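You operate a simulated robot arm through the tools that you are given. There is no shell and no other tool. Be economical: measure what you need, move in short steps, check, and stop when the job is done.

Carry out the task below with a simulated two-armed robot. There is one attempt and no reset: what you move stays moved.

TASK
Pick up the thin yellow cone with one hand, pass it to the other hand and put it on the top of the green stand. Set down upright: thin yellow cone.

It is judged by the outcome, as a careful person would: the job done as asked, and still so three seconds after it is handed in. It fails if anything else is knocked over, pushed out of place, dropped, spilled or broken.

THE ROBOT
Two 7-joint arms with two-finger parallel grippers on one trunk, on a base that drives. Base frame: it is fixed to the floor where the robot stands at the start and does not move with it; the origin is under the middle of the robot, x ahead of it, y to its left, z up; the surface under the hand at the start is at about z = 880. Readings come in mm, degrees, newtons and seconds.
The left shoulder is at the start at [110, 169, 1464], the right one opposite. With the tool pointing down near the work surface each hand reaches from about 440 to 740 mm from the robot's upright axis, wherever it stands, measured 20 degrees to its own side. Places, roughly: top of the green stand [-3100, -1300, 800]. Payload 1.57 kg a hand.
The TCP of each hand is the grasp point between the finger pads, 30 mm short of the fingertips. In the tool frame z runs along the fingers and y along their closing line. The gripper opens to 80 mm. The fingers are 17 mm wide and 12 mm thick; the gripper's body (40 by 82 mm) begins 80 mm behind the TCP.
Orientation is that of the tool frame in the base frame, as a unit quaternion [x, y, z, w]. With the fingers straight down and closing along the base's y, the tool's x points along the base's -x, its y along +y and its z along -z.

THE INTERFACE
- The arms move only by the tool apply_moves. It takes "left_commands", "right_commands" or both (then of equal length, played together; a hand with none holds still); each is a list of rows, each an object of numbers (a shift or turn left out is 0, a gripper value left out holds the last): "rx", "ry", "rz": the turn, a rotation vector about the tool's x, y, z in degrees; "tx", "ty", "tz": the shift along the tool's x, y, z in mm; "grip": the opening, from 0 (shut) to 1 (fully open). In form: [{"rx": .., "ry": .., "rz": .., "tx": .., "ty": .., "tz": .., "grip": ..}, ...]. A call has 1 to 12 rows; each row is the pose to reach, as a shift and turn from the pose commanded when the call began, along the tool's axes at that moment. Each row takes 0.2 s and may step no farther than 50 mm and 8.6 degrees from the row before; otherwise, or with a gripper value out of range, the whole call is refused. A pose out of reach is approached as far as the arm can. The call stops where the force on the tool passes 40 N (or 10 N more than at its start, if that is more) or the arm is blocked; 0.2 s more then pass. The fingers move at their own pace (about 72 mm/s each) and stop on an object; they squeeze with about 36 N. The grip force told is the motor's: it shows also when the fingers shut on nothing. Time passes only in rows, and 0.2 s behind the last, so rows that repeat a pose let the fingers close. The reply holds the time, the measured pose of the TCP, the force on the tool along the base axes, the opening and the grip force, in the units named above and with some noise, with the torque about the TCP (base axes, N m) and any sound that the robot's microphone picked up, and new pictures: "pictures" is both (left out), scene, wrist or none (wrist: the cameras of the hands that moved).
- Cameras (640 x 400 px; columns grow to the right, rows downward): "scene" is now at [167.2, -7.8, 1648.2]; the picture's right is [-0.07, -1.00, 0.00], its down [-0.68, 0.05, -0.73] and it looks along [0.73, -0.05, -0.68] (base axes); focal length 282 px, centre (320, 200). "left" rides on the left gripper at [72, 7, -122] in its tool frame; the picture's right is [-0.09, 1.00, 0.00], its down [-0.84, -0.08, -0.54] and it looks along [-0.54, -0.05, 0.84] (tool axes); focal length 238 px, centre (320, 200). "right" rides on the right gripper at [72, -7, -122] in its tool frame; the picture's right is [0.09, 1.00, 0.00], its down [-0.84, 0.08, -0.54] and it looks along [-0.54, 0.05, 0.84] (tool axes); focal length 238 px, centre (320, 200). There is no depth. A picture from a camera that has moved, and an enlarged one, comes with that camera's place and axes in the base frame and with its lens. The place of the scene camera against the robot may be out by one fixed shift of up to 12 mm in any direction.
- lift_body(by): slides the trunk up (or, below 0, down) by that many mm; the arms and the scene camera ride with it, the base frame stays. It gives what a move gives, with no picture.
- drive_base(legs): drives the robot by 1 to 6 legs, each [ahead, left, turn to the left] in mm, mm and degrees, along the robot's own axes; the way and the turn of a leg run together, so that a leg with both is an arc; at most 1500 mm and 180 degrees a leg. The arms and the cameras ride along, it lands a little off, and it stops where it bumps. It gives what a move gives, and a new picture of the scene camera.
- head_to(pan, tilt): turns the head with the scene camera to pan (to the left, within 86 degrees either way) and tilt (down, from -29 to 69), counted from straight ahead of the robot. It gives what a move gives, and a new picture of the scene camera.
- zoom(camera, box): a new picture of the part [left, top, right, bottom] of that camera's present view, enlarged. No time passes.
- finish_job(): hands the job in; it is judged then, once.

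Work in short steps. Places have to be worked out from the pictures, the camera data and where the tool is seen: move nearer, look again, correct. Check each grasp and each placing, and mend what went wrong. You have 120 turns and 260 pictures in all, those below and enlarged ones among them. Open the grippers and draw the arms clear of the work before you hand the job in, unless the task says otherwise; then end with one line.

The tools are called after "Call:" by a JSON object that holds its "api" and its "payload". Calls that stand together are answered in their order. apply_moves: Moves the arms, as the interface text tells. Its arguments: {"type":"object","properties":{"left_commands":{"type":"array"},"right_commands":{"type":"array"},"pictures":{"type":"string","enum":["both","scene","wrist","none"]}},"required":[]} The other tools are called the same way: lift_body (by) slides the trunk up or down; drive_base (legs) drives the base; head_to (pan, tilt) turns the head that bears the scene camera; zoom (camera, box) takes an enlarged picture of a part of a camera's view; finish_job () hands the job in.

At the start:

```text
clock: 0.0
left_tool_pos: [641.0, 307.9, 1210.4]
left_tcp_rot: [0.001, 1.0, 0.0, 0.0]
left_ft_force: [-0.4, 0.4, 0.3]
left_moment: [0.02, 0.02, 0.01]
left_grip_width: 80.1
left_grip_force: 0.1
right_tool_pos: [628.4, -337.0, 1176.5]
right_tcp_rot: [0.0, 1.0, 0.0, 0.0]
right_ft_force: [0.0, 0.0, 0.1]
right_moment: [0.0, 0.0, 0.01]
right_grip_width: 80.4
right_grip_force: 0.0
trunk travel left (down, up): [-778.0, 112.0]
robot x, y, heading: [1.8, -2.3, 0.4]
head pan, tilt: [-4.3, 43.0]
```

scene: 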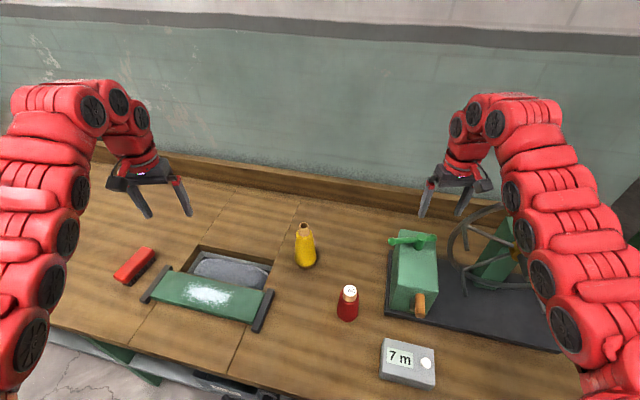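
right: 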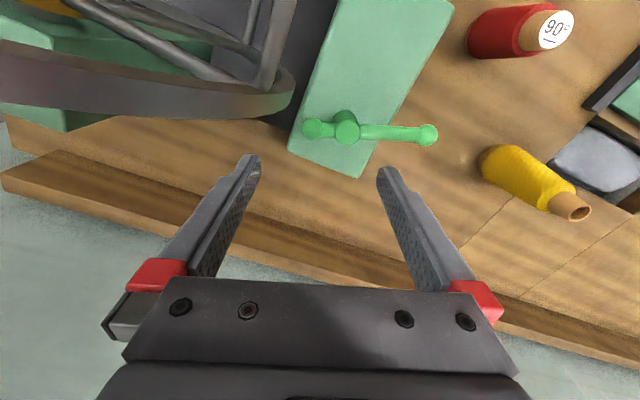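
left: 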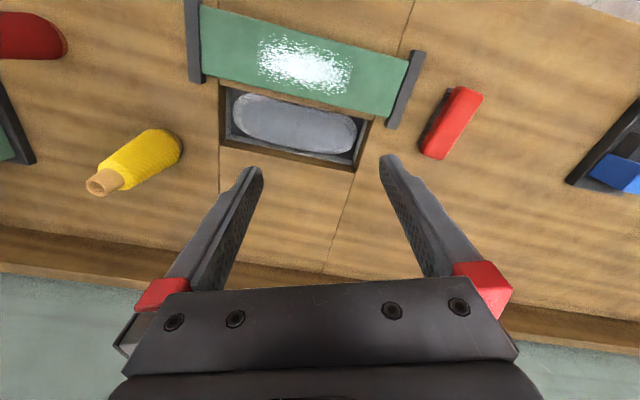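

I see one yellow thread cone on the bench near the middle. I'll enlarge it to check which item it is and get its outline.

Call:
{"api": "zoom", "payload": {"camera": "scene", "box": [240, 200, 400, 300]}}

Call:
{"api": "zoom", "payload": {"camera": "scene", "box": [380, 180, 640, 400]}}

```text
4.00 times, centred on (320, 250) of scene
camera zoom: at [167.2, -7.8, 1648.2], right [-0.07, -1.0, 0.0], down [-0.68, 0.05, -0.73], along [0.73, -0.05, -0.68], focal length 1130 px, centre (320, 0)
```

zoom: 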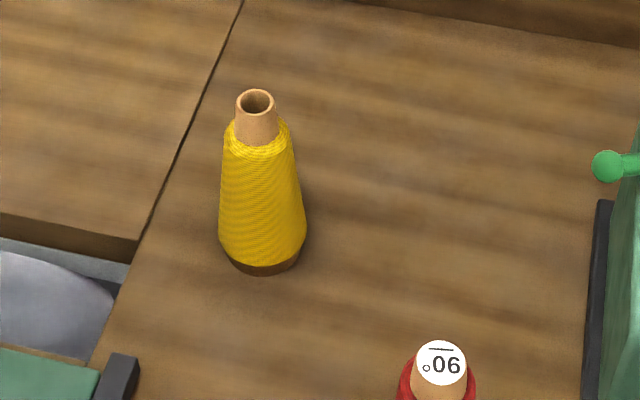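

```text
1.82 times, centred on (510, 290) of scene
camera zoom: at [167.2, -7.8, 1648.2], right [-0.07, -1.0, 0.0], down [-0.68, 0.05, -0.73], along [0.73, -0.05, -0.68], focal length 514 px, centre (-26, 36)
```

zoom: 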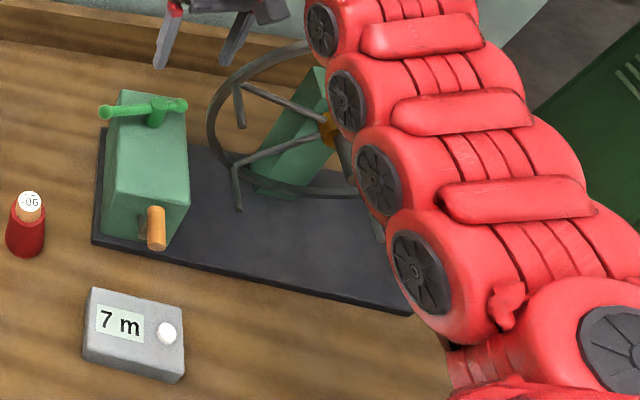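

The cone stands at about (700, 0), reaching from z 880 to about 1055, with a bare neck about 30 mm wide at the top. The left hand will take its body with fingers pitched forward, then the right hand will take the neck from above. First I bring the left hand behind it, pitched 60°.

Call:
{"api": "apply_moves", "payload": {"left_commands": [{"ry": -7.5, "tx": 10, "ty": -34.7, "tz": 16}, {"ry": -15, "tx": 20, "ty": -69.5, "tz": 32}, {"ry": -22.5, "tx": 30, "ty": -104, "tz": 48}, {"ry": -30, "tx": 40, "ty": -139, "tz": 64}, {"ry": -37.5, "tx": 50, "ty": -174, "tz": 80}, {"ry": -45, "tx": 60, "ty": -208, "tz": 96}, {"ry": -52.5, "tx": 70, "ty": -243, "tz": 113}, {"ry": -60, "tx": 81, "ty": -278, "tz": 130}]}}

```text
clock: 2.0
left_tool_pos: [608.1, 155.5, 1119.6]
left_tcp_rot: [-0.121, 0.867, 0.064, 0.479]
left_ft_force: [0.4, 0.5, 0.5]
left_moment: [-0.03, 0.0, -0.04]
left_grip_width: 80.2
left_grip_force: 0.1
left hand out of reach, approached as far as the arm can: row 1, 2, 3, 4, 5, 6, 7, 8
right_tool_pos: [626.1, -336.1, 1177.5]
right_tcp_rot: [0.001, 1.0, -0.001, 0.0]
right_ft_force: [-0.5, 0.1, 0.5]
right_moment: [-0.01, 0.02, -0.02]
right_grip_width: 80.0
right_grip_force: 0.0
trunk travel left (down, up): [-778.0, 112.0]
robot x, y, heading: [-0.4, 6.6, -0.0]
head pan, tilt: [-4.3, 43.0]
stopped in row 8 (left hand): the arm was blocked; the commanded pose is now the measured one
camera scene: at [165.1, -5.7, 1648.4], right [-0.07, -1.0, 0.0], down [-0.68, 0.05, -0.73], along [0.73, -0.05, -0.68], focal length 282 px, centre (320, 200)
camera left: at [470.5, 123.2, 1123.5], right [-0.22, 0.97, 0.07], down [0.01, -0.07, 1.0], along [0.98, 0.22, 0.01], focal length 238 px, centre (320, 200)
```

scene: 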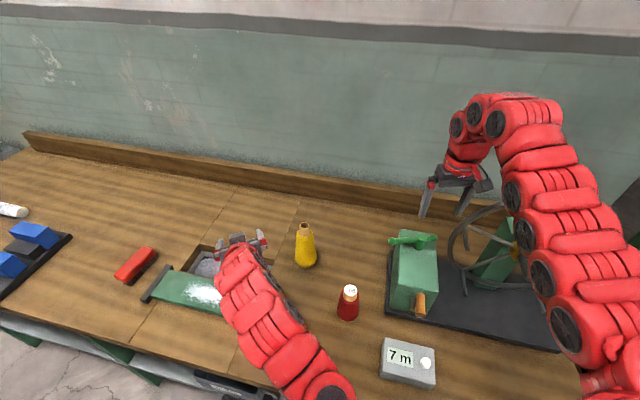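
left: 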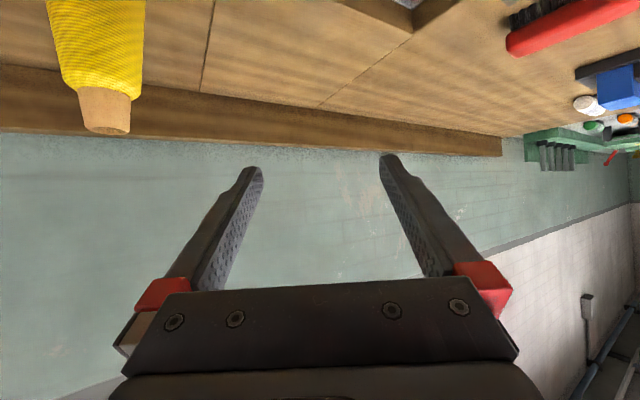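

The left hand can't reach inward to y = 0. I'll back it out to its own side and raise and retract the right hand clear of the winder wheel. Then I'll turn the base right so the cone falls in the left hand's zone.

Call:
{"api": "apply_moves", "payload": {"left_commands": [{"tx": -16, "ty": 38, "tz": -12}, {"tx": -32, "ty": 76, "tz": -24}, {"tx": -48, "ty": 114, "tz": -36}, {"tx": -65, "ty": 152, "tz": -49}, {"tx": -65, "ty": 152, "tz": -49}], "right_commands": [{"tx": 25, "tz": -30}, {"tx": 50, "tz": -60}, {"tx": 80, "tz": -90}, {"tx": 110, "tz": -120}, {"tx": 130, "tz": -130}]}}

```text
clock: 2.9
left_tool_pos: [625.3, 193.0, 1145.8]
left_tcp_rot: [-0.117, 0.871, 0.062, 0.473]
left_ft_force: [-0.4, 0.2, 0.4]
left_moment: [0.02, 0.02, -0.01]
left_grip_width: 79.9
left_grip_force: 0.0
left hand out of reach, approached as far as the arm can: row 1, 2, 3, 4
right_tool_pos: [601.7, -342.2, 1199.7]
right_tcp_rot: [-0.005, 1.0, 0.001, 0.007]
right_ft_force: [7.3, -1.7, -0.3]
right_moment: [0.14, -0.2, 0.37]
right_grip_width: 80.0
right_grip_force: 0.0
right hand out of reach, approached as far as the arm can: row 1, 2, 3, 4
trunk travel left (down, up): [-778.0, 112.0]
robot x, y, heading: [1.6, 1.6, -0.1]
head pan, tilt: [-4.3, 43.0]
stopped in row 4 (right hand): the force on the tool passed its limit at 48 N (the readings are from after the stop); the commanded pose is now the measured one
camera scene: at [169.9, -8.7, 1647.6], right [-0.07, -1.0, 0.0], down [-0.68, 0.05, -0.73], along [0.73, -0.05, -0.68], focal length 282 px, centre (320, 200)
camera right: at [528.1, -350.0, 1320.8], right [-0.1, 0.99, 0.0], down [0.83, 0.08, 0.55], along [0.55, 0.06, -0.83], focal length 238 px, centre (320, 200)
camera left: at [487.0, 162.4, 1152.4], right [-0.21, 0.97, 0.08], down [0.02, -0.07, 1.0], along [0.98, 0.21, -0.01], focal length 238 px, centre (320, 200)
```

scene: 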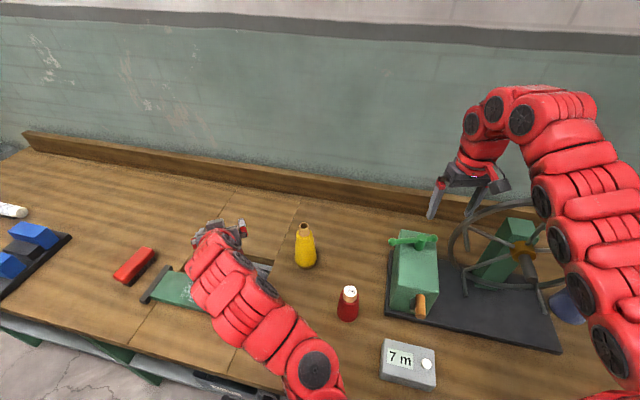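
right: 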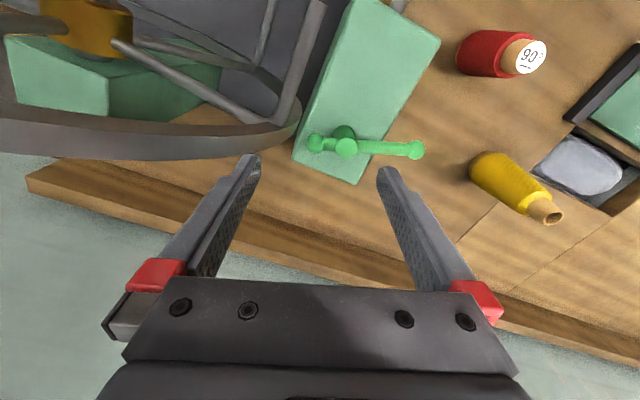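
left: 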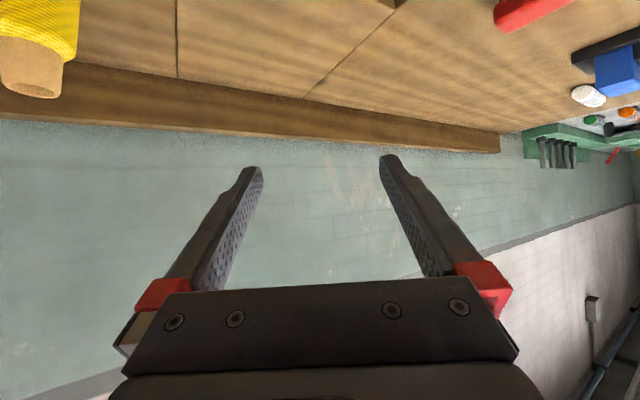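

The right hand touched something on its way back, probably the wheel rim. I'll look closely before moving it further.

Call:
{"api": "zoom", "payload": {"camera": "scene", "box": [400, 140, 600, 340]}}

Call:
{"api": "zoom", "payload": {"camera": "right", "box": [60, 0, 360, 300]}}

```text
2.00 times, centred on (500, 240) of scene
camera zoom: at [169.9, -8.7, 1647.6], right [-0.07, -1.0, 0.0], down [-0.68, 0.05, -0.73], along [0.73, -0.05, -0.68], focal length 565 px, centre (-40, 120)
```

zoom: 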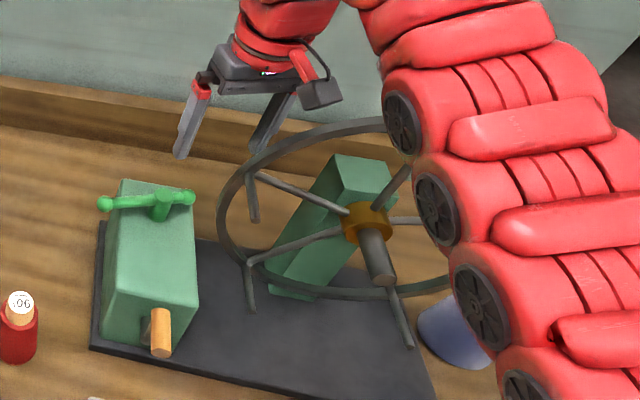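

```text
1.33 times, centred on (210, 150) of right
camera zoom: at [528.1, -350.0, 1320.8], right [-0.1, 0.99, 0.0], down [0.83, 0.08, 0.55], along [0.55, 0.06, -0.83], focal length 318 px, centre (467, 267)
```

zoom: 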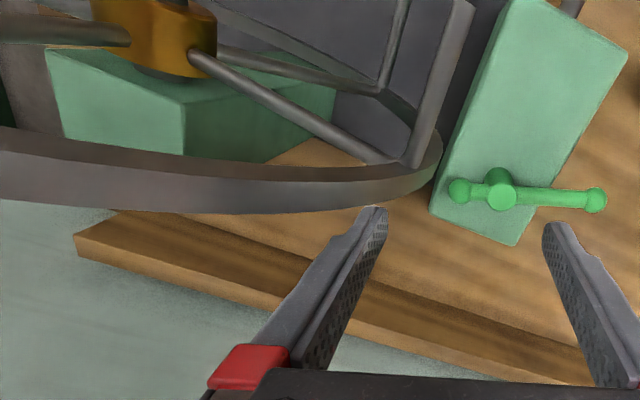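

The right finger seems to sit just beyond the wheel's rim. I'll move it forward off the rim, then raise the trunk to lift both hands clear.

Call:
{"api": "apply_moves", "payload": {"right_commands": [{"tx": -15}, {"tx": -25}, {"tx": -25}], "pictures": "wrist"}}

Call:
{"api": "lift_body", "payload": {"by": 110}}

```text
clock: 3.7
left_tool_pos: [622.5, 194.5, 1146.9]
left_tcp_rot: [-0.117, 0.871, 0.062, 0.473]
left_ft_force: [0.6, 0.4, 1.5]
left_moment: [-0.02, -0.01, 0.0]
left_grip_width: 79.8
left_grip_force: 0.1
right_tool_pos: [623.0, -341.1, 1200.8]
right_tcp_rot: [-0.004, 1.0, 0.0, 0.007]
right_ft_force: [-0.8, 0.0, 0.4]
right_moment: [0.01, -0.03, 0.04]
right_grip_width: 80.1
right_grip_force: 0.0
trunk travel left (down, up): [-778.0, 112.0]
robot x, y, heading: [0.1, -2.4, 0.2]
head pan, tilt: [-4.3, 43.0]
camera right: at [549.7, -349.4, 1322.2], right [-0.1, 0.99, 0.0], down [0.83, 0.08, 0.55], along [0.55, 0.06, -0.83], focal length 238 px, centre (320, 200)
```

right: 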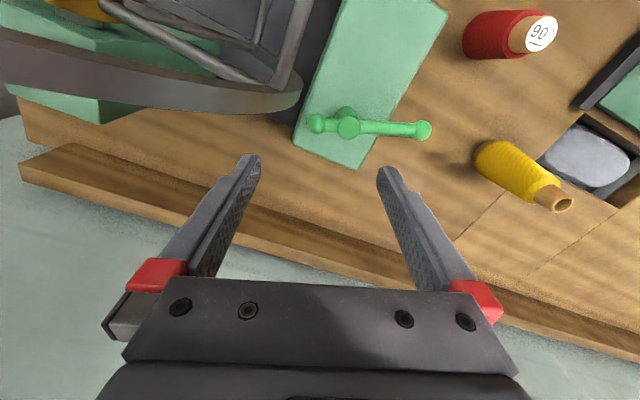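

```text
clock: 5.1
left_tool_pos: [624.4, 192.8, 1256.9]
left_tcp_rot: [-0.117, 0.871, 0.061, 0.473]
left_ft_force: [0.7, -0.3, -0.3]
left_moment: [0.01, -0.01, 0.04]
left_grip_width: 79.9
left_grip_force: 0.1
right_tool_pos: [624.6, -341.6, 1311.6]
right_tcp_rot: [-0.005, 1.0, 0.002, 0.006]
right_ft_force: [0.5, 0.5, -0.1]
right_moment: [0.03, -0.01, 0.03]
right_grip_width: 79.8
right_grip_force: 0.0
trunk travel left (down, up): [-888.0, 2.0]
robot x, y, heading: [-0.4, -2.8, 0.2]
head pan, tilt: [-4.3, 43.0]
```

The hand is free and raised. Now I retract the right hand and swing the left hand to its own side.

Call:
{"api": "apply_moves", "payload": {"left_commands": [{"tx": 5, "ty": 37, "tz": -9}, {"tx": 11, "ty": 75, "tz": -17}, {"tx": 16, "ty": 112, "tz": -26}, {"tx": 16, "ty": 112, "tz": -26}], "right_commands": [{"tx": 40}, {"tx": 80}, {"tx": 120}, {"tx": 120}], "pictures": "scene"}}

```text
clock: 6.1
left_tool_pos: [622.0, 194.9, 1258.2]
left_tcp_rot: [-0.119, 0.871, 0.063, 0.472]
left_ft_force: [0.2, -0.7, 0.4]
left_moment: [-0.01, -0.02, -0.03]
left_grip_width: 79.7
left_grip_force: 0.1
left hand out of reach, approached as far as the arm can: row 1, 2, 3, 4
right_tool_pos: [586.6, -365.2, 1310.4]
right_tcp_rot: [-0.003, 1.0, 0.0, 0.006]
right_ft_force: [-0.3, 0.0, 0.9]
right_moment: [-0.01, -0.03, 0.0]
right_grip_width: 79.7
right_grip_force: 0.1
right hand out of reach, approached as far as the arm can: row 1, 2, 3, 4
trunk travel left (down, up): [-888.0, 2.0]
robot x, y, heading: [3.6, -2.3, 0.2]
head pan, tilt: [-4.3, 43.0]
camera scene: at [166.8, -7.0, 1758.3], right [-0.07, -1.0, 0.0], down [-0.68, 0.05, -0.73], along [0.73, -0.05, -0.68], focal length 282 px, centre (320, 200)
```

scene: 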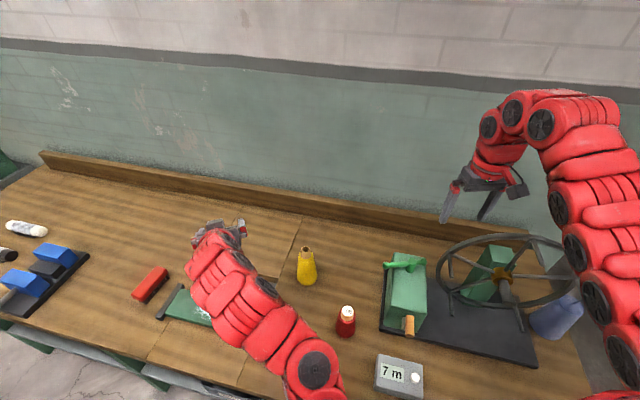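

The arms can't fold too close to the shoulders. With the trunk up, the hands should reach well at lower heights. I lower the left hand behind the cone while taking out its 15° yaw.

Call:
{"api": "apply_moves", "payload": {"left_commands": [{"rx": 2.2, "rz": 1.4, "tx": 31, "ty": -9, "tz": 4}, {"rx": 4.4, "rz": 2.8, "tx": 62, "ty": -18, "tz": 7}, {"rx": 6.6, "rz": 4.1, "tx": 93, "ty": -27, "tz": 11}, {"rx": 8.8, "rz": 5.5, "tx": 124, "ty": -36, "tz": 15}, {"rx": 11, "rz": 6.9, "tx": 155, "ty": -45, "tz": 18}, {"rx": 13.2, "rz": 8.3, "tx": 185, "ty": -55, "tz": 22}, {"rx": 13.2, "rz": 8.3, "tx": 185, "ty": -55, "tz": 22}]}}

```text
clock: 7.7
left_tool_pos: [563.1, 120.7, 1092.1]
left_tcp_rot: [0.001, 0.878, -0.004, 0.479]
left_ft_force: [0.3, -0.5, 0.5]
left_moment: [0.0, 0.02, 0.01]
left_grip_width: 79.9
left_grip_force: 0.0
left hand out of reach, approached as far as the arm can: row 1, 2, 3, 4
right_tool_pos: [585.3, -368.2, 1309.6]
right_tcp_rot: [-0.004, 1.0, 0.0, 0.007]
right_ft_force: [0.3, -0.2, 0.1]
right_moment: [-0.02, 0.0, -0.02]
right_grip_width: 79.9
right_grip_force: 0.0
trunk travel left (down, up): [-888.0, 2.0]
robot x, y, heading: [5.1, -3.2, 0.0]
head pan, tilt: [-4.3, 43.0]
camera scene: at [166.5, -9.2, 1758.3], right [-0.07, -1.0, 0.0], down [-0.68, 0.05, -0.73], along [0.73, -0.05, -0.68], focal length 282 px, centre (320, 200)
camera left: at [421.8, 128.3, 1097.0], right [0.06, 1.0, 0.07], down [0.0, -0.07, 1.0], along [1.0, -0.06, 0.0], focal length 238 px, centre (320, 200)
```

scene: 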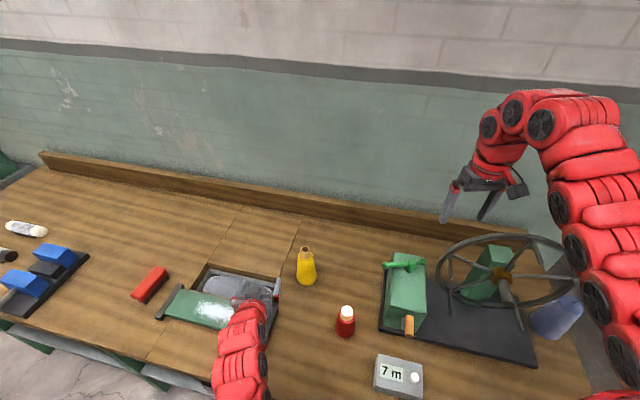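
left: 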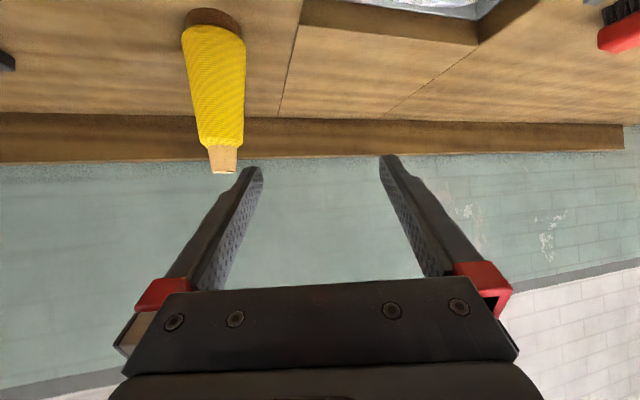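

The left hand tracked exactly this time. The wrist view puts the cone axis at about (695, 0), with its top at 1056 and a diameter of about 60 mm at z 990. I move in line with it, 110 mm short.

Call:
{"api": "apply_moves", "payload": {"left_commands": [{"tx": 4, "ty": -40, "tz": 10}, {"tx": 9, "ty": -81, "tz": 30}, {"tx": 14, "ty": -121, "tz": 56}, {"tx": 14, "ty": -121, "tz": 56}]}}

```text
clock: 8.7
left_tool_pos: [600.9, 0.9, 1049.4]
left_tcp_rot: [0.001, 0.878, -0.004, 0.479]
left_ft_force: [-0.1, 0.3, 0.0]
left_moment: [0.01, 0.04, 0.02]
left_grip_width: 80.0
left_grip_force: 0.0
right_tool_pos: [585.7, -367.0, 1309.1]
right_tcp_rot: [-0.004, 1.0, 0.002, 0.007]
right_ft_force: [0.8, -0.5, 0.4]
right_moment: [-0.02, -0.02, -0.02]
right_grip_width: 80.1
right_grip_force: 0.1
trunk travel left (down, up): [-888.0, 2.0]
robot x, y, heading: [-2.2, 2.4, 0.3]
head pan, tilt: [-4.3, 43.0]
camera scene: at [166.7, -8.0, 1758.3], right [-0.07, -1.0, 0.0], down [-0.68, 0.05, -0.73], along [0.73, -0.05, -0.68], focal length 282 px, centre (320, 200)
camera left: at [459.5, 7.5, 1053.7], right [0.06, 1.0, 0.07], down [0.0, -0.07, 1.0], along [1.0, -0.06, 0.0], focal length 238 px, centre (320, 200)
```

scene: 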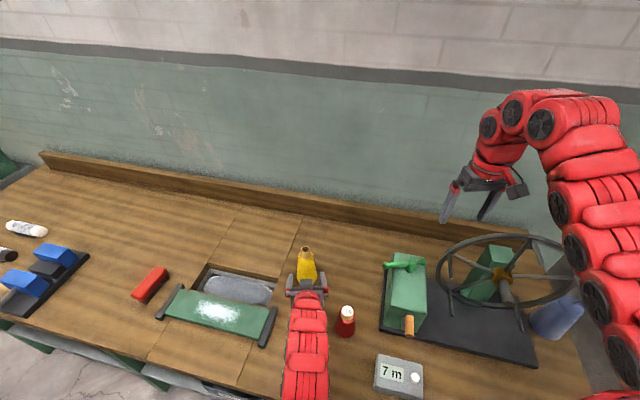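
left: 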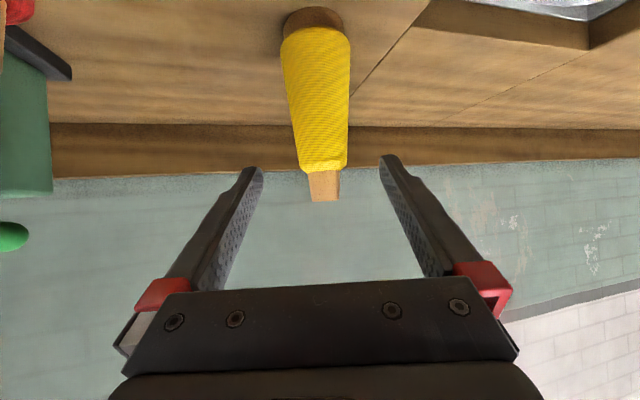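

The cone is centred between the fingers within about 2 mm, with its axis at x ≈ 698. I advance along the fingers so the body lies between the pads at z ≈ 990, still open.

Call:
{"api": "apply_moves", "payload": {"left_commands": [{"tx": -1, "ty": -1.5, "tz": 38}, {"tx": -2, "ty": -1.5, "tz": 76}, {"tx": -2.5, "ty": -1.5, "tz": 113}, {"tx": -2.5, "ty": -1.5, "tz": 113}]}}

```text
clock: 9.7
left_tool_pos: [698.7, -3.1, 986.9]
left_tcp_rot: [0.001, 0.878, -0.005, 0.478]
left_ft_force: [0.9, -0.3, 1.0]
left_moment: [0.01, 0.0, 0.01]
left_grip_width: 79.9
left_grip_force: 0.1
right_tool_pos: [586.6, -366.0, 1310.6]
right_tcp_rot: [-0.004, 1.0, 0.001, 0.007]
right_ft_force: [-0.7, 1.0, -0.5]
right_moment: [-0.01, 0.01, -0.03]
right_grip_width: 79.9
right_grip_force: 0.0
trunk travel left (down, up): [-888.0, 2.0]
robot x, y, heading: [-0.2, -0.7, 0.3]
head pan, tilt: [-4.3, 43.0]
camera scene: at [167.2, -8.1, 1758.2], right [-0.07, -1.0, 0.0], down [-0.68, 0.05, -0.73], along [0.73, -0.05, -0.68], focal length 282 px, centre (320, 200)
camera left: at [557.4, 3.4, 992.3], right [0.05, 1.0, 0.07], down [0.0, -0.07, 1.0], along [1.0, -0.05, 0.0], focal length 238 px, centre (320, 200)
```

scene: 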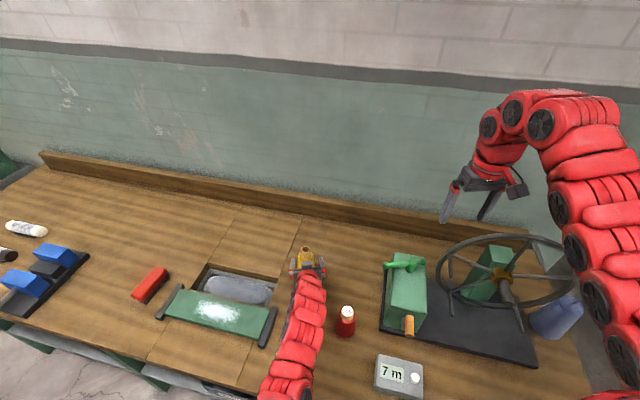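
left: 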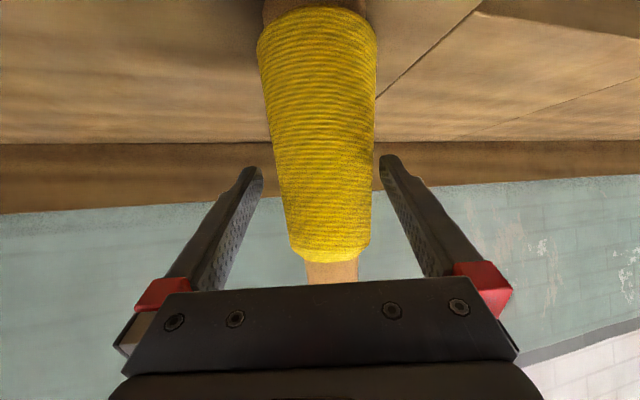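

The body is centred between the fingers. Closing the left gripper.

Call:
{"api": "apply_moves", "payload": {"left_commands": [{"ty": 1, "grip": 0.72}, {"ty": 1, "grip": 0.5}, {"ty": 1, "grip": 0.4}, {"ty": 1, "grip": 0.4}], "pictures": "wrist"}}

```text
clock: 10.7
left_tool_pos: [697.7, -1.9, 988.0]
left_tcp_rot: [0.0, 0.878, -0.004, 0.478]
left_ft_force: [0.6, 1.7, 1.9]
left_moment: [0.04, -0.1, 0.04]
left_grip_width: 57.0
left_grip_force: 36.7
right_tool_pos: [586.1, -366.4, 1310.3]
right_tcp_rot: [-0.004, 1.0, 0.0, 0.007]
right_ft_force: [-0.5, 0.2, 0.0]
right_moment: [0.03, 0.0, -0.01]
right_grip_width: 80.2
right_grip_force: 0.0
trunk travel left (down, up): [-888.0, 2.0]
robot x, y, heading: [1.3, -0.4, 0.1]
head pan, tilt: [-4.3, 43.0]
camera left: at [556.8, 4.9, 992.9], right [0.06, 1.0, 0.07], down [0.0, -0.07, 1.0], along [1.0, -0.06, 0.0], focal length 238 px, centre (320, 200)
```

left: 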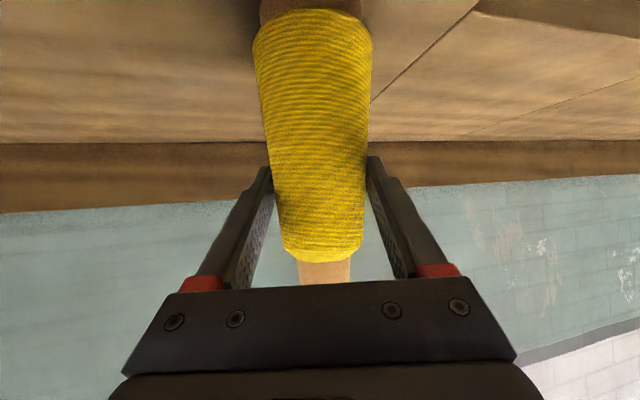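

It's held at 57 mm with 37 N. I lift it 80 mm and draw it back slightly for the handover.

Call:
{"api": "apply_moves", "payload": {"left_commands": [{"tx": -17, "tz": -11}, {"tx": -42, "tz": -27}, {"tx": -54, "tz": -50}, {"tx": -54, "tz": -64}, {"tx": -54, "tz": -64}]}}

```text
clock: 11.9
left_tool_pos: [672.1, -2.1, 1068.3]
left_tcp_rot: [0.0, 0.878, -0.004, 0.478]
left_ft_force: [-1.3, 0.8, -2.2]
left_moment: [-0.01, 0.0, -0.02]
left_grip_width: 57.1
left_grip_force: 36.0
right_tool_pos: [586.5, -365.5, 1309.2]
right_tcp_rot: [-0.005, 1.0, 0.0, 0.007]
right_ft_force: [0.4, 0.4, -0.1]
right_moment: [0.03, 0.0, -0.02]
right_grip_width: 80.1
right_grip_force: 0.2
trunk travel left (down, up): [-888.0, 2.0]
robot x, y, heading: [1.7, 0.5, 0.3]
head pan, tilt: [-4.3, 43.0]
camera scene: at [168.3, -7.9, 1758.1], right [-0.07, -1.0, 0.0], down [-0.68, 0.05, -0.73], along [0.73, -0.05, -0.68], focal length 282 px, centre (320, 200)
camera left: at [531.5, 5.3, 1074.3], right [0.06, 1.0, 0.07], down [0.0, -0.07, 1.0], along [1.0, -0.06, 0.0], focal length 238 px, centre (320, 200)
```

scene: 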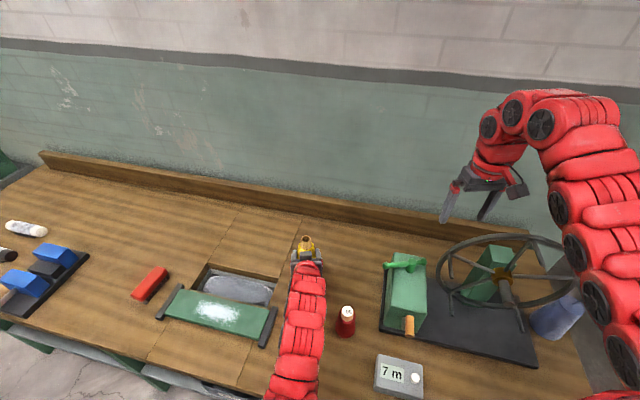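
left: 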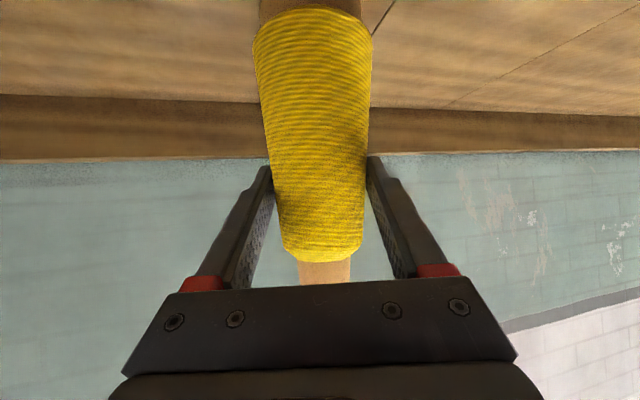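

The cone stays upright and firm; its neck should be near (672, -2), with the top at about 1136. I bring the right hand up to it from its own side, above neck height, to take a view.

Call:
{"api": "apply_moves", "payload": {"right_commands": [{"tx": -12, "ty": 40, "tz": 8}, {"tx": -24, "ty": 81, "tz": 17}, {"tx": -37, "ty": 122, "tz": 26}, {"tx": -49, "ty": 163, "tz": 34}, {"tx": -61, "ty": 204, "tz": 43}, {"tx": -74, "ty": 245, "tz": 52}, {"tx": -86, "ty": 285, "tz": 60}, {"tx": -86, "ty": 285, "tz": 60}]}}

```text
clock: 13.7
left_tool_pos: [671.5, -3.2, 1069.0]
left_tcp_rot: [0.001, 0.879, -0.004, 0.478]
left_ft_force: [0.0, -0.1, -1.0]
left_moment: [0.02, 0.02, 0.05]
left_grip_width: 57.1
left_grip_force: 36.6
right_tool_pos: [669.0, -83.7, 1252.5]
right_tcp_rot: [-0.003, 1.0, 0.001, 0.007]
right_ft_force: [-0.3, -0.7, -0.4]
right_moment: [0.02, 0.0, 0.0]
right_grip_width: 80.1
right_grip_force: 0.1
right hand out of reach, approached as far as the arm can: row 1, 2, 3, 4
trunk travel left (down, up): [-888.0, 2.0]
robot x, y, heading: [-0.9, 1.1, -0.2]
head pan, tilt: [-4.3, 43.0]
camera scene: at [166.3, -10.0, 1758.3], right [-0.07, -1.0, 0.0], down [-0.68, 0.05, -0.73], along [0.73, -0.05, -0.68], focal length 282 px, centre (320, 200)
camera right: at [594.6, -90.6, 1373.9], right [-0.1, 0.99, 0.0], down [0.83, 0.08, 0.55], along [0.55, 0.06, -0.83], focal length 238 px, centre (320, 200)
```

scene: 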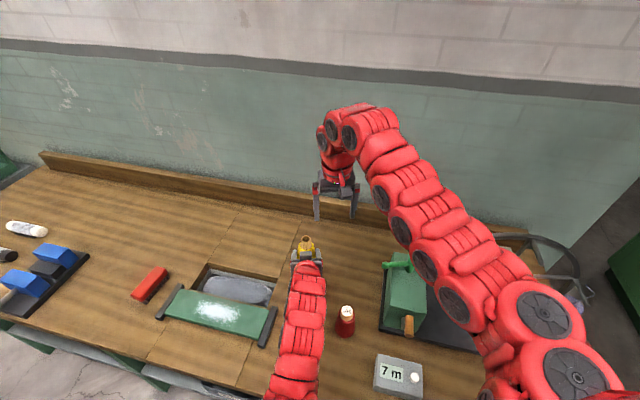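
right: 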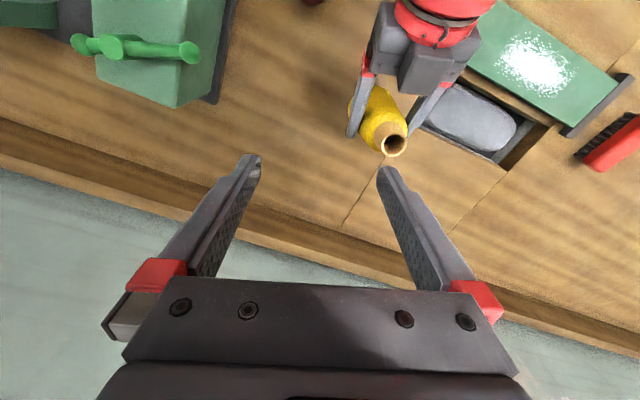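

The neck opening triangulates to about (675, -3), matching my estimate. I move the right hand straight above it, with tips about 50 mm over the rim, partly closing to 60 mm.

Call:
{"api": "apply_moves", "payload": {"right_commands": [{"tx": -2, "ty": 40, "tz": 10}, {"tx": -5, "ty": 81, "tz": 30, "grip": 0.8}, {"tx": -5, "ty": 81, "tz": 37, "grip": 0.8}]}}

```text
clock: 14.5
left_tool_pos: [672.0, -2.9, 1068.3]
left_tcp_rot: [0.002, 0.878, -0.004, 0.478]
left_ft_force: [-0.7, -0.4, -2.4]
left_moment: [0.04, 0.01, -0.01]
left_grip_width: 57.3
left_grip_force: 36.3
right_tool_pos: [672.3, -0.8, 1214.5]
right_tcp_rot: [-0.003, 1.0, 0.001, 0.006]
right_ft_force: [0.3, -0.6, 0.8]
right_moment: [0.01, -0.01, -0.02]
right_grip_width: 63.8
right_grip_force: 0.1
trunk travel left (down, up): [-888.0, 2.0]
robot x, y, heading: [0.2, 0.3, 0.1]
head pan, tilt: [-4.3, 43.0]
camera scene: at [167.9, -9.8, 1758.1], right [-0.07, -1.0, 0.0], down [-0.68, 0.05, -0.73], along [0.73, -0.05, -0.68], focal length 282 px, centre (320, 200)
camera right: at [600.1, -9.5, 1335.4], right [-0.1, 0.99, 0.0], down [0.83, 0.08, 0.55], along [0.55, 0.06, -0.83], focal length 238 px, centre (320, 200)
```

scene: 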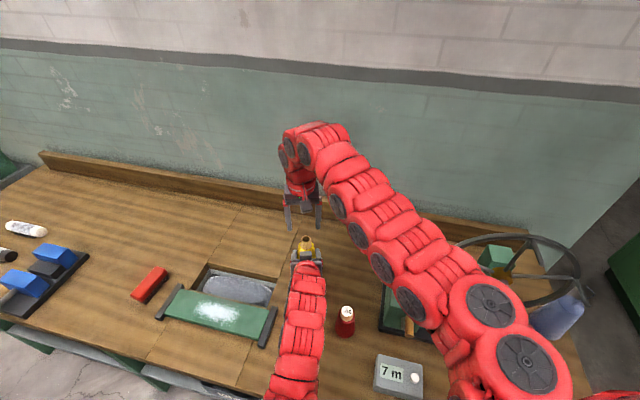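
right: 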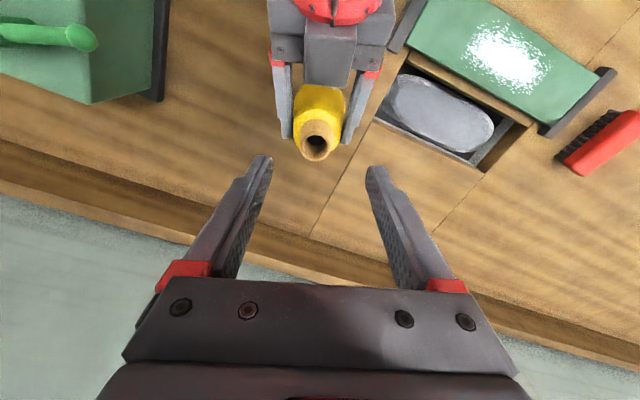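

The neck lies within 2 mm of being under the fingers. I descend 72 mm so the tips straddle the neck just above the thread.

Call:
{"api": "apply_moves", "payload": {"right_commands": [{"ty": -1.5, "tz": 20}, {"ty": -1.5, "tz": 45}, {"ty": -1.5, "tz": 71}, {"ty": -1.5, "tz": 71}]}}

Call:
{"api": "zoom", "payload": {"camera": "scene", "box": [260, 180, 360, 280]}}

```text
clock: 15.5
left_tool_pos: [671.8, -2.3, 1069.0]
left_tcp_rot: [0.0, 0.879, -0.004, 0.478]
left_ft_force: [0.3, -0.4, -2.2]
left_moment: [0.02, 0.03, 0.0]
left_grip_width: 57.3
left_grip_force: 36.2
right_tool_pos: [673.5, -0.5, 1144.2]
right_tcp_rot: [-0.006, 1.0, 0.0, 0.007]
right_ft_force: [-0.3, 0.2, 0.7]
right_moment: [-0.01, -0.01, 0.02]
right_grip_width: 63.8
right_grip_force: 0.1
trunk travel left (down, up): [-888.0, 2.0]
robot x, y, heading: [1.7, -1.0, 0.2]
head pan, tilt: [-4.3, 43.0]
camera scene: at [167.7, -7.9, 1758.2], right [-0.07, -1.0, 0.0], down [-0.68, 0.05, -0.73], along [0.73, -0.05, -0.68], focal length 282 px, centre (320, 200)
camera right: at [599.5, -8.8, 1265.6], right [-0.1, 0.99, 0.0], down [0.83, 0.08, 0.55], along [0.55, 0.05, -0.83], focal length 238 px, centre (320, 200)
```

scene: 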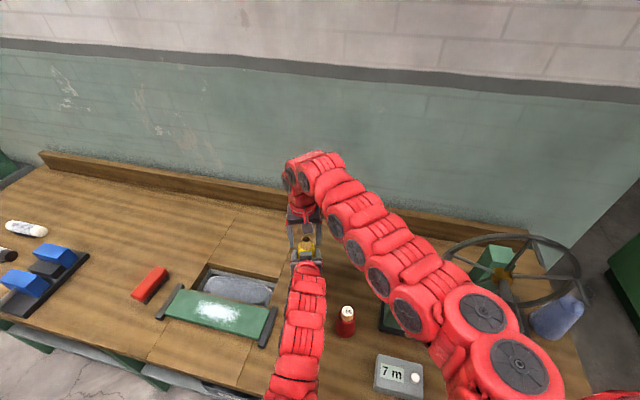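
right: 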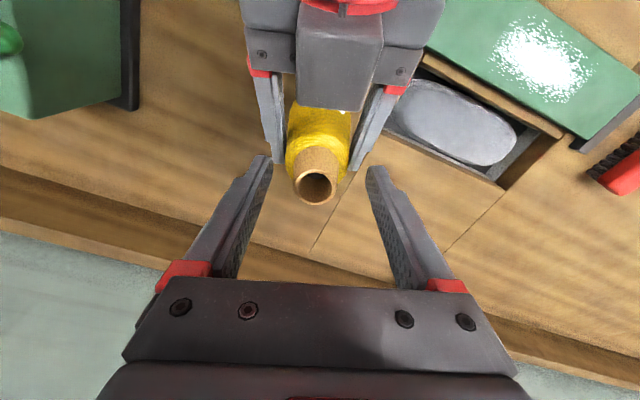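

```text
4.00 times, centred on (310, 230) of scene
camera zoom: at [167.7, -7.9, 1758.2], right [-0.07, -1.0, 0.0], down [-0.68, 0.05, -0.73], along [0.73, -0.05, -0.68], focal length 1130 px, centre (360, 80)
```

zoom: 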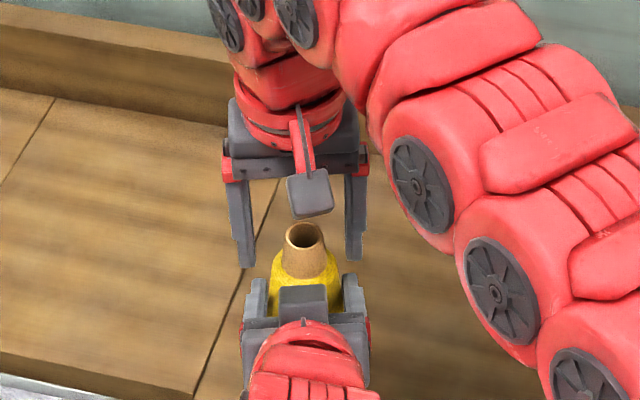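

The fingers straddle the neck with about 25 mm overlap. Closing the right gripper on the neck.

Call:
{"api": "apply_moves", "payload": {"right_commands": [{"ty": -1, "tz": 1, "grip": 0.5}, {"ty": -1, "tz": 1, "grip": 0.3}, {"ty": -1, "tz": 1, "grip": 0.15}, {"ty": -1, "tz": 1, "grip": 0.15}], "pictures": "wrist"}}

Call:
{"api": "zoom", "payload": {"camera": "scene", "box": [260, 180, 360, 280]}}

```text
clock: 16.5
left_tool_pos: [672.7, -1.4, 1069.0]
left_tcp_rot: [0.001, 0.878, -0.004, 0.478]
left_ft_force: [0.3, 7.8, -2.0]
left_moment: [-0.25, 0.05, 0.09]
left_grip_width: 57.1
left_grip_force: 36.2
right_tool_pos: [673.0, -1.7, 1144.1]
right_tcp_rot: [-0.004, 1.0, 0.0, 0.007]
right_ft_force: [-0.5, -7.4, 0.1]
right_moment: [-0.31, 0.02, -0.07]
right_grip_width: 31.1
right_grip_force: 36.3
trunk travel left (down, up): [-888.0, 2.0]
robot x, y, heading: [1.8, 1.3, 0.0]
head pan, tilt: [-4.3, 43.0]
camera right: at [600.2, -10.3, 1263.8], right [-0.1, 1.0, 0.0], down [0.83, 0.08, 0.55], along [0.55, 0.05, -0.83], focal length 238 px, centre (320, 200)
```

right: 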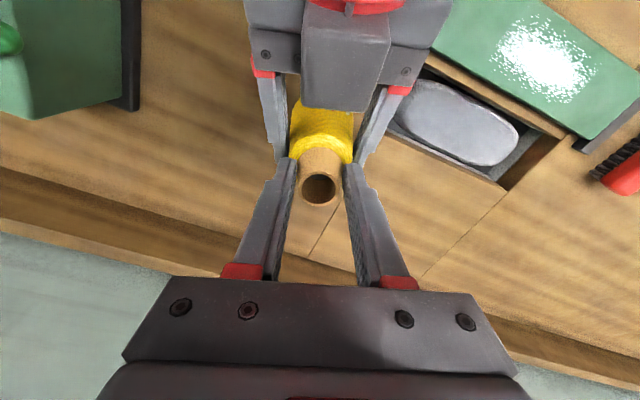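

```text
4.00 times, centred on (310, 230) of scene
camera zoom: at [167.9, -7.8, 1758.1], right [-0.07, -1.0, 0.0], down [-0.68, 0.05, -0.73], along [0.73, -0.05, -0.68], focal length 1130 px, centre (360, 80)
```

zoom: 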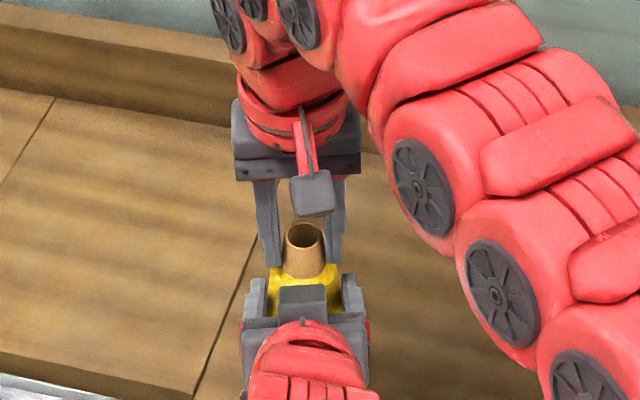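

The right hand holds the neck at 31 mm. I shift it 1 mm to relieve the side load, then open the left hand and draw it straight back.

Call:
{"api": "apply_moves", "payload": {"left_commands": [{"tx": 0}, {"grip": 0.85}, {"grip": 1.0}, {"grip": 1.0}], "right_commands": [{"ty": -0.8}, {"ty": -0.8}, {"ty": -0.8}, {"ty": -0.8}]}}

```text
clock: 17.5
left_tool_pos: [672.7, -2.2, 1068.1]
left_tcp_rot: [0.0, 0.878, -0.003, 0.478]
left_ft_force: [-0.5, 0.0, 0.5]
left_moment: [0.0, 0.02, 0.0]
left_grip_width: 80.2
left_grip_force: 0.0
right_tool_pos: [672.9, -1.4, 1141.5]
right_tcp_rot: [-0.005, 1.0, 0.001, 0.007]
right_ft_force: [-0.5, 0.2, -0.4]
right_moment: [0.05, 0.01, -0.03]
right_grip_width: 31.3
right_grip_force: 36.1
trunk travel left (down, up): [-888.0, 2.0]
robot x, y, heading: [2.5, -4.2, 0.4]
head pan, tilt: [-4.3, 43.0]
camera scene: at [167.9, -7.8, 1758.2], right [-0.07, -1.0, 0.0], down [-0.68, 0.05, -0.73], along [0.73, -0.05, -0.68], focal length 282 px, centre (320, 200)
camera right: at [599.9, -10.6, 1263.4], right [-0.1, 0.99, 0.0], down [0.83, 0.08, 0.55], along [0.55, 0.06, -0.83], focal length 238 px, centre (320, 200)
camera left: at [531.4, 5.3, 1074.4], right [0.06, 1.0, 0.07], down [0.0, -0.07, 1.0], along [1.0, -0.06, 0.0], focal length 238 px, centre (320, 200)
```

scene: 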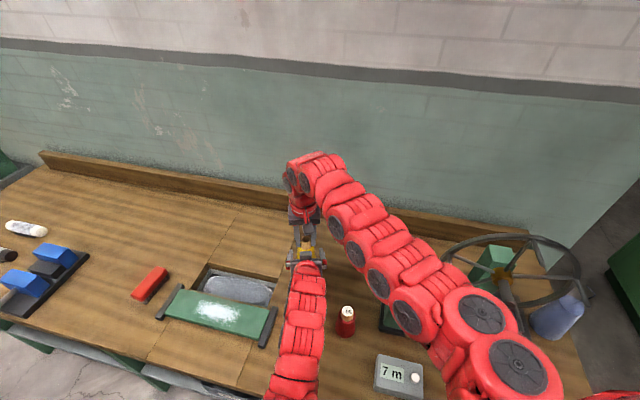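
right: 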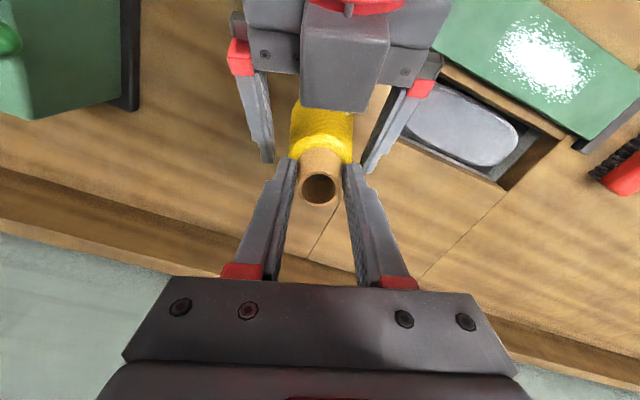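
left: 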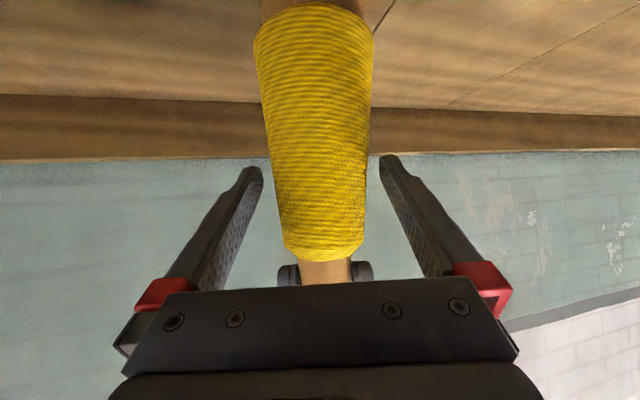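

The right hand alone holds the cone, still upright. I draw the left hand straight back 120 mm, then out to the left.

Call:
{"api": "apply_moves", "payload": {"left_commands": [{"tx": 22, "tz": -34}, {"tx": 43, "tz": -67}, {"tx": 65, "tz": -101}, {"tx": 65, "tz": -101, "ty": 45}, {"tx": 65, "tz": -101, "ty": 90}, {"tx": 65, "tz": -101, "ty": 135}, {"tx": 65, "tz": -101, "ty": 180}, {"tx": 65, "tz": -101, "ty": 220}, {"tx": 65, "tz": -101, "ty": 220}]}}

```text
clock: 19.5
left_tool_pos: [550.6, 216.0, 1070.2]
left_tcp_rot: [0.002, 0.879, -0.005, 0.478]
left_ft_force: [0.7, 0.6, -0.6]
left_moment: [0.0, 0.02, 0.01]
left_grip_width: 80.2
left_grip_force: 0.1
right_tool_pos: [673.4, -3.5, 1142.4]
right_tcp_rot: [-0.005, 1.0, 0.0, 0.007]
right_ft_force: [-0.3, -1.1, 0.1]
right_moment: [-0.02, 0.05, -0.02]
right_grip_width: 31.4
right_grip_force: 36.4
trunk travel left (down, up): [-888.0, 2.0]
robot x, y, heading: [2.8, -0.1, -0.1]
head pan, tilt: [-4.3, 43.0]
camera scene: at [167.5, -8.4, 1758.2], right [-0.07, -1.0, 0.0], down [-0.68, 0.05, -0.73], along [0.73, -0.05, -0.68], focal length 282 px, centre (320, 200)
camera left: at [409.9, 223.2, 1075.7], right [0.06, 1.0, 0.07], down [0.0, -0.07, 1.0], along [1.0, -0.06, 0.0], focal length 238 px, centre (320, 200)
```

scene: 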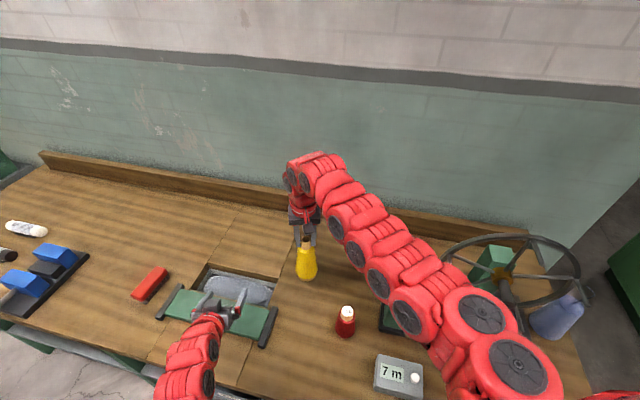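
left: 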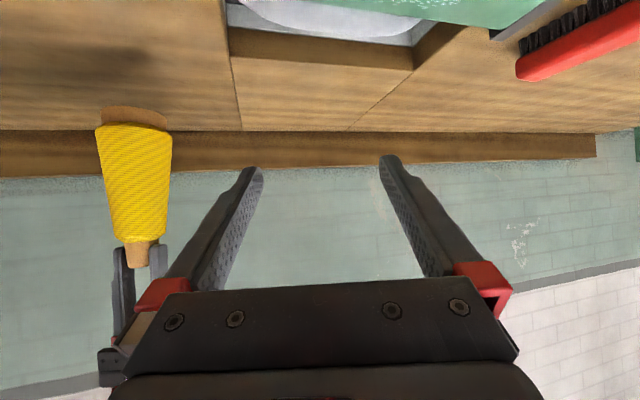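

The right hand holds the cone alone, about 182 mm from its TCP to the base. I raise it 60 mm, then look to both sides and behind before driving.

Call:
{"api": "apply_moves", "payload": {"right_commands": [{"tz": -30}, {"tz": -60}, {"tz": -60}], "pictures": "none"}}

Call:
{"api": "head_to", "payload": {"pan": 86, "tilt": 30}}

Call:
{"api": "head_to", "payload": {"pan": -86, "tilt": 30}}

```text
clock: 20.3
left_tool_pos: [551.5, 215.7, 1069.6]
left_tcp_rot: [0.0, 0.878, -0.004, 0.478]
left_ft_force: [0.3, 0.3, 0.2]
left_moment: [-0.02, 0.01, 0.03]
left_grip_width: 79.8
left_grip_force: 0.0
right_tool_pos: [674.0, -3.5, 1201.3]
right_tcp_rot: [-0.004, 1.0, -0.001, 0.006]
right_ft_force: [0.1, -0.3, -1.4]
right_moment: [-0.02, 0.01, -0.01]
right_grip_width: 31.2
right_grip_force: 36.5
trunk travel left (down, up): [-888.0, 2.0]
robot x, y, heading: [4.0, 2.8, -0.1]
head pan, tilt: [-4.3, 43.0]
```

```text
clock: 21.9
left_tool_pos: [551.6, 217.4, 1070.2]
left_tcp_rot: [0.001, 0.878, -0.005, 0.478]
left_ft_force: [-0.5, -0.3, 0.2]
left_moment: [0.01, 0.01, -0.01]
left_grip_width: 79.9
left_grip_force: 0.0
right_tool_pos: [672.9, -3.0, 1201.5]
right_tcp_rot: [-0.005, 1.0, -0.001, 0.006]
right_ft_force: [-0.5, 0.0, -2.8]
right_moment: [0.02, 0.01, 0.0]
right_grip_width: 31.3
right_grip_force: 36.4
trunk travel left (down, up): [-888.0, 2.0]
robot x, y, heading: [3.0, 0.3, 0.2]
head pan, tilt: [85.9, 30.0]
camera scene: at [91.6, 88.5, 1778.0], right [1.0, -0.07, 0.0], down [-0.04, -0.5, -0.87], along [0.06, 0.86, -0.5], focal length 282 px, centre (320, 200)
```

scene: 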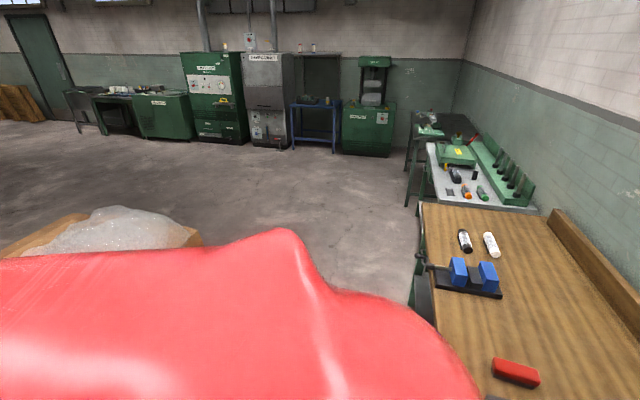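

```text
clock: 24.6
left_tool_pos: [550.6, 215.4, 1070.8]
left_tcp_rot: [0.001, 0.879, -0.004, 0.478]
left_ft_force: [0.5, -0.4, 1.3]
left_moment: [-0.01, 0.01, 0.03]
left_grip_width: 80.0
left_grip_force: 0.0
right_tool_pos: [672.2, -3.3, 1201.7]
right_tcp_rot: [-0.005, 1.0, 0.0, 0.008]
right_ft_force: [0.6, 0.0, -1.6]
right_moment: [-0.02, -0.01, -0.02]
right_grip_width: 31.1
right_grip_force: 36.0
trunk travel left (down, up): [-888.0, 2.0]
robot x, y, heading: [-2.6, 2.3, 0.0]
head pan, tilt: [-85.9, 30.0]
camera scene: at [91.8, -92.0, 1778.0], right [-1.0, -0.07, 0.0], down [-0.04, 0.5, -0.87], along [0.06, -0.86, -0.5], focal length 282 px, centre (320, 200)
```

scene: 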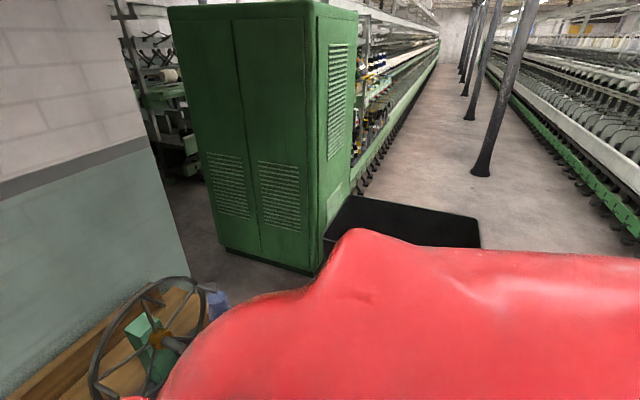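

There is a crate far behind on the left and machinery off to the right; it is clear near the robot. I drive straight back 800 mm, then look again to the right rear, where the stand is.

Call:
{"api": "drive_base", "payload": {"legs": [[-800, 0, 0]]}}

```text
clock: 28.8
left_tool_pos: [-233.1, 215.2, 1069.6]
left_tcp_rot: [0.001, 0.878, -0.004, 0.478]
left_ft_force: [0.1, 0.2, -0.2]
left_moment: [-0.02, -0.01, -0.02]
left_grip_width: 79.9
left_grip_force: 0.1
right_tool_pos: [-111.1, -3.8, 1201.6]
right_tcp_rot: [-0.003, 1.0, 0.0, 0.007]
right_ft_force: [-0.2, -0.6, -1.9]
right_moment: [-0.01, 0.01, 0.0]
right_grip_width: 31.0
right_grip_force: 36.5
trunk travel left (down, up): [-888.0, 2.0]
robot x, y, heading: [-784.5, -6.4, 0.2]
head pan, tilt: [-85.9, 30.0]
camera scene: at [-691.6, -93.2, 1777.9], right [-1.0, -0.07, 0.0], down [-0.04, 0.5, -0.87], along [0.06, -0.86, -0.5], focal length 282 px, centre (320, 200)
```

scene: 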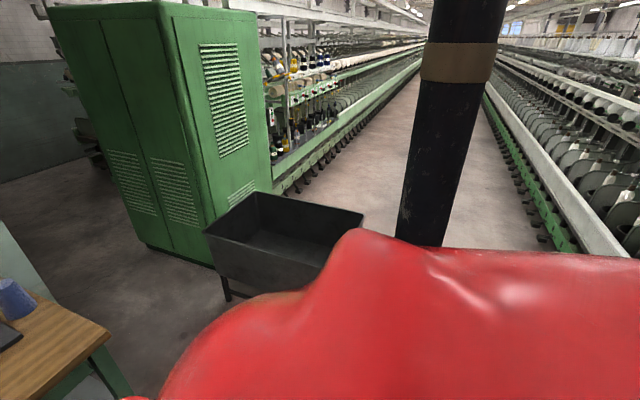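

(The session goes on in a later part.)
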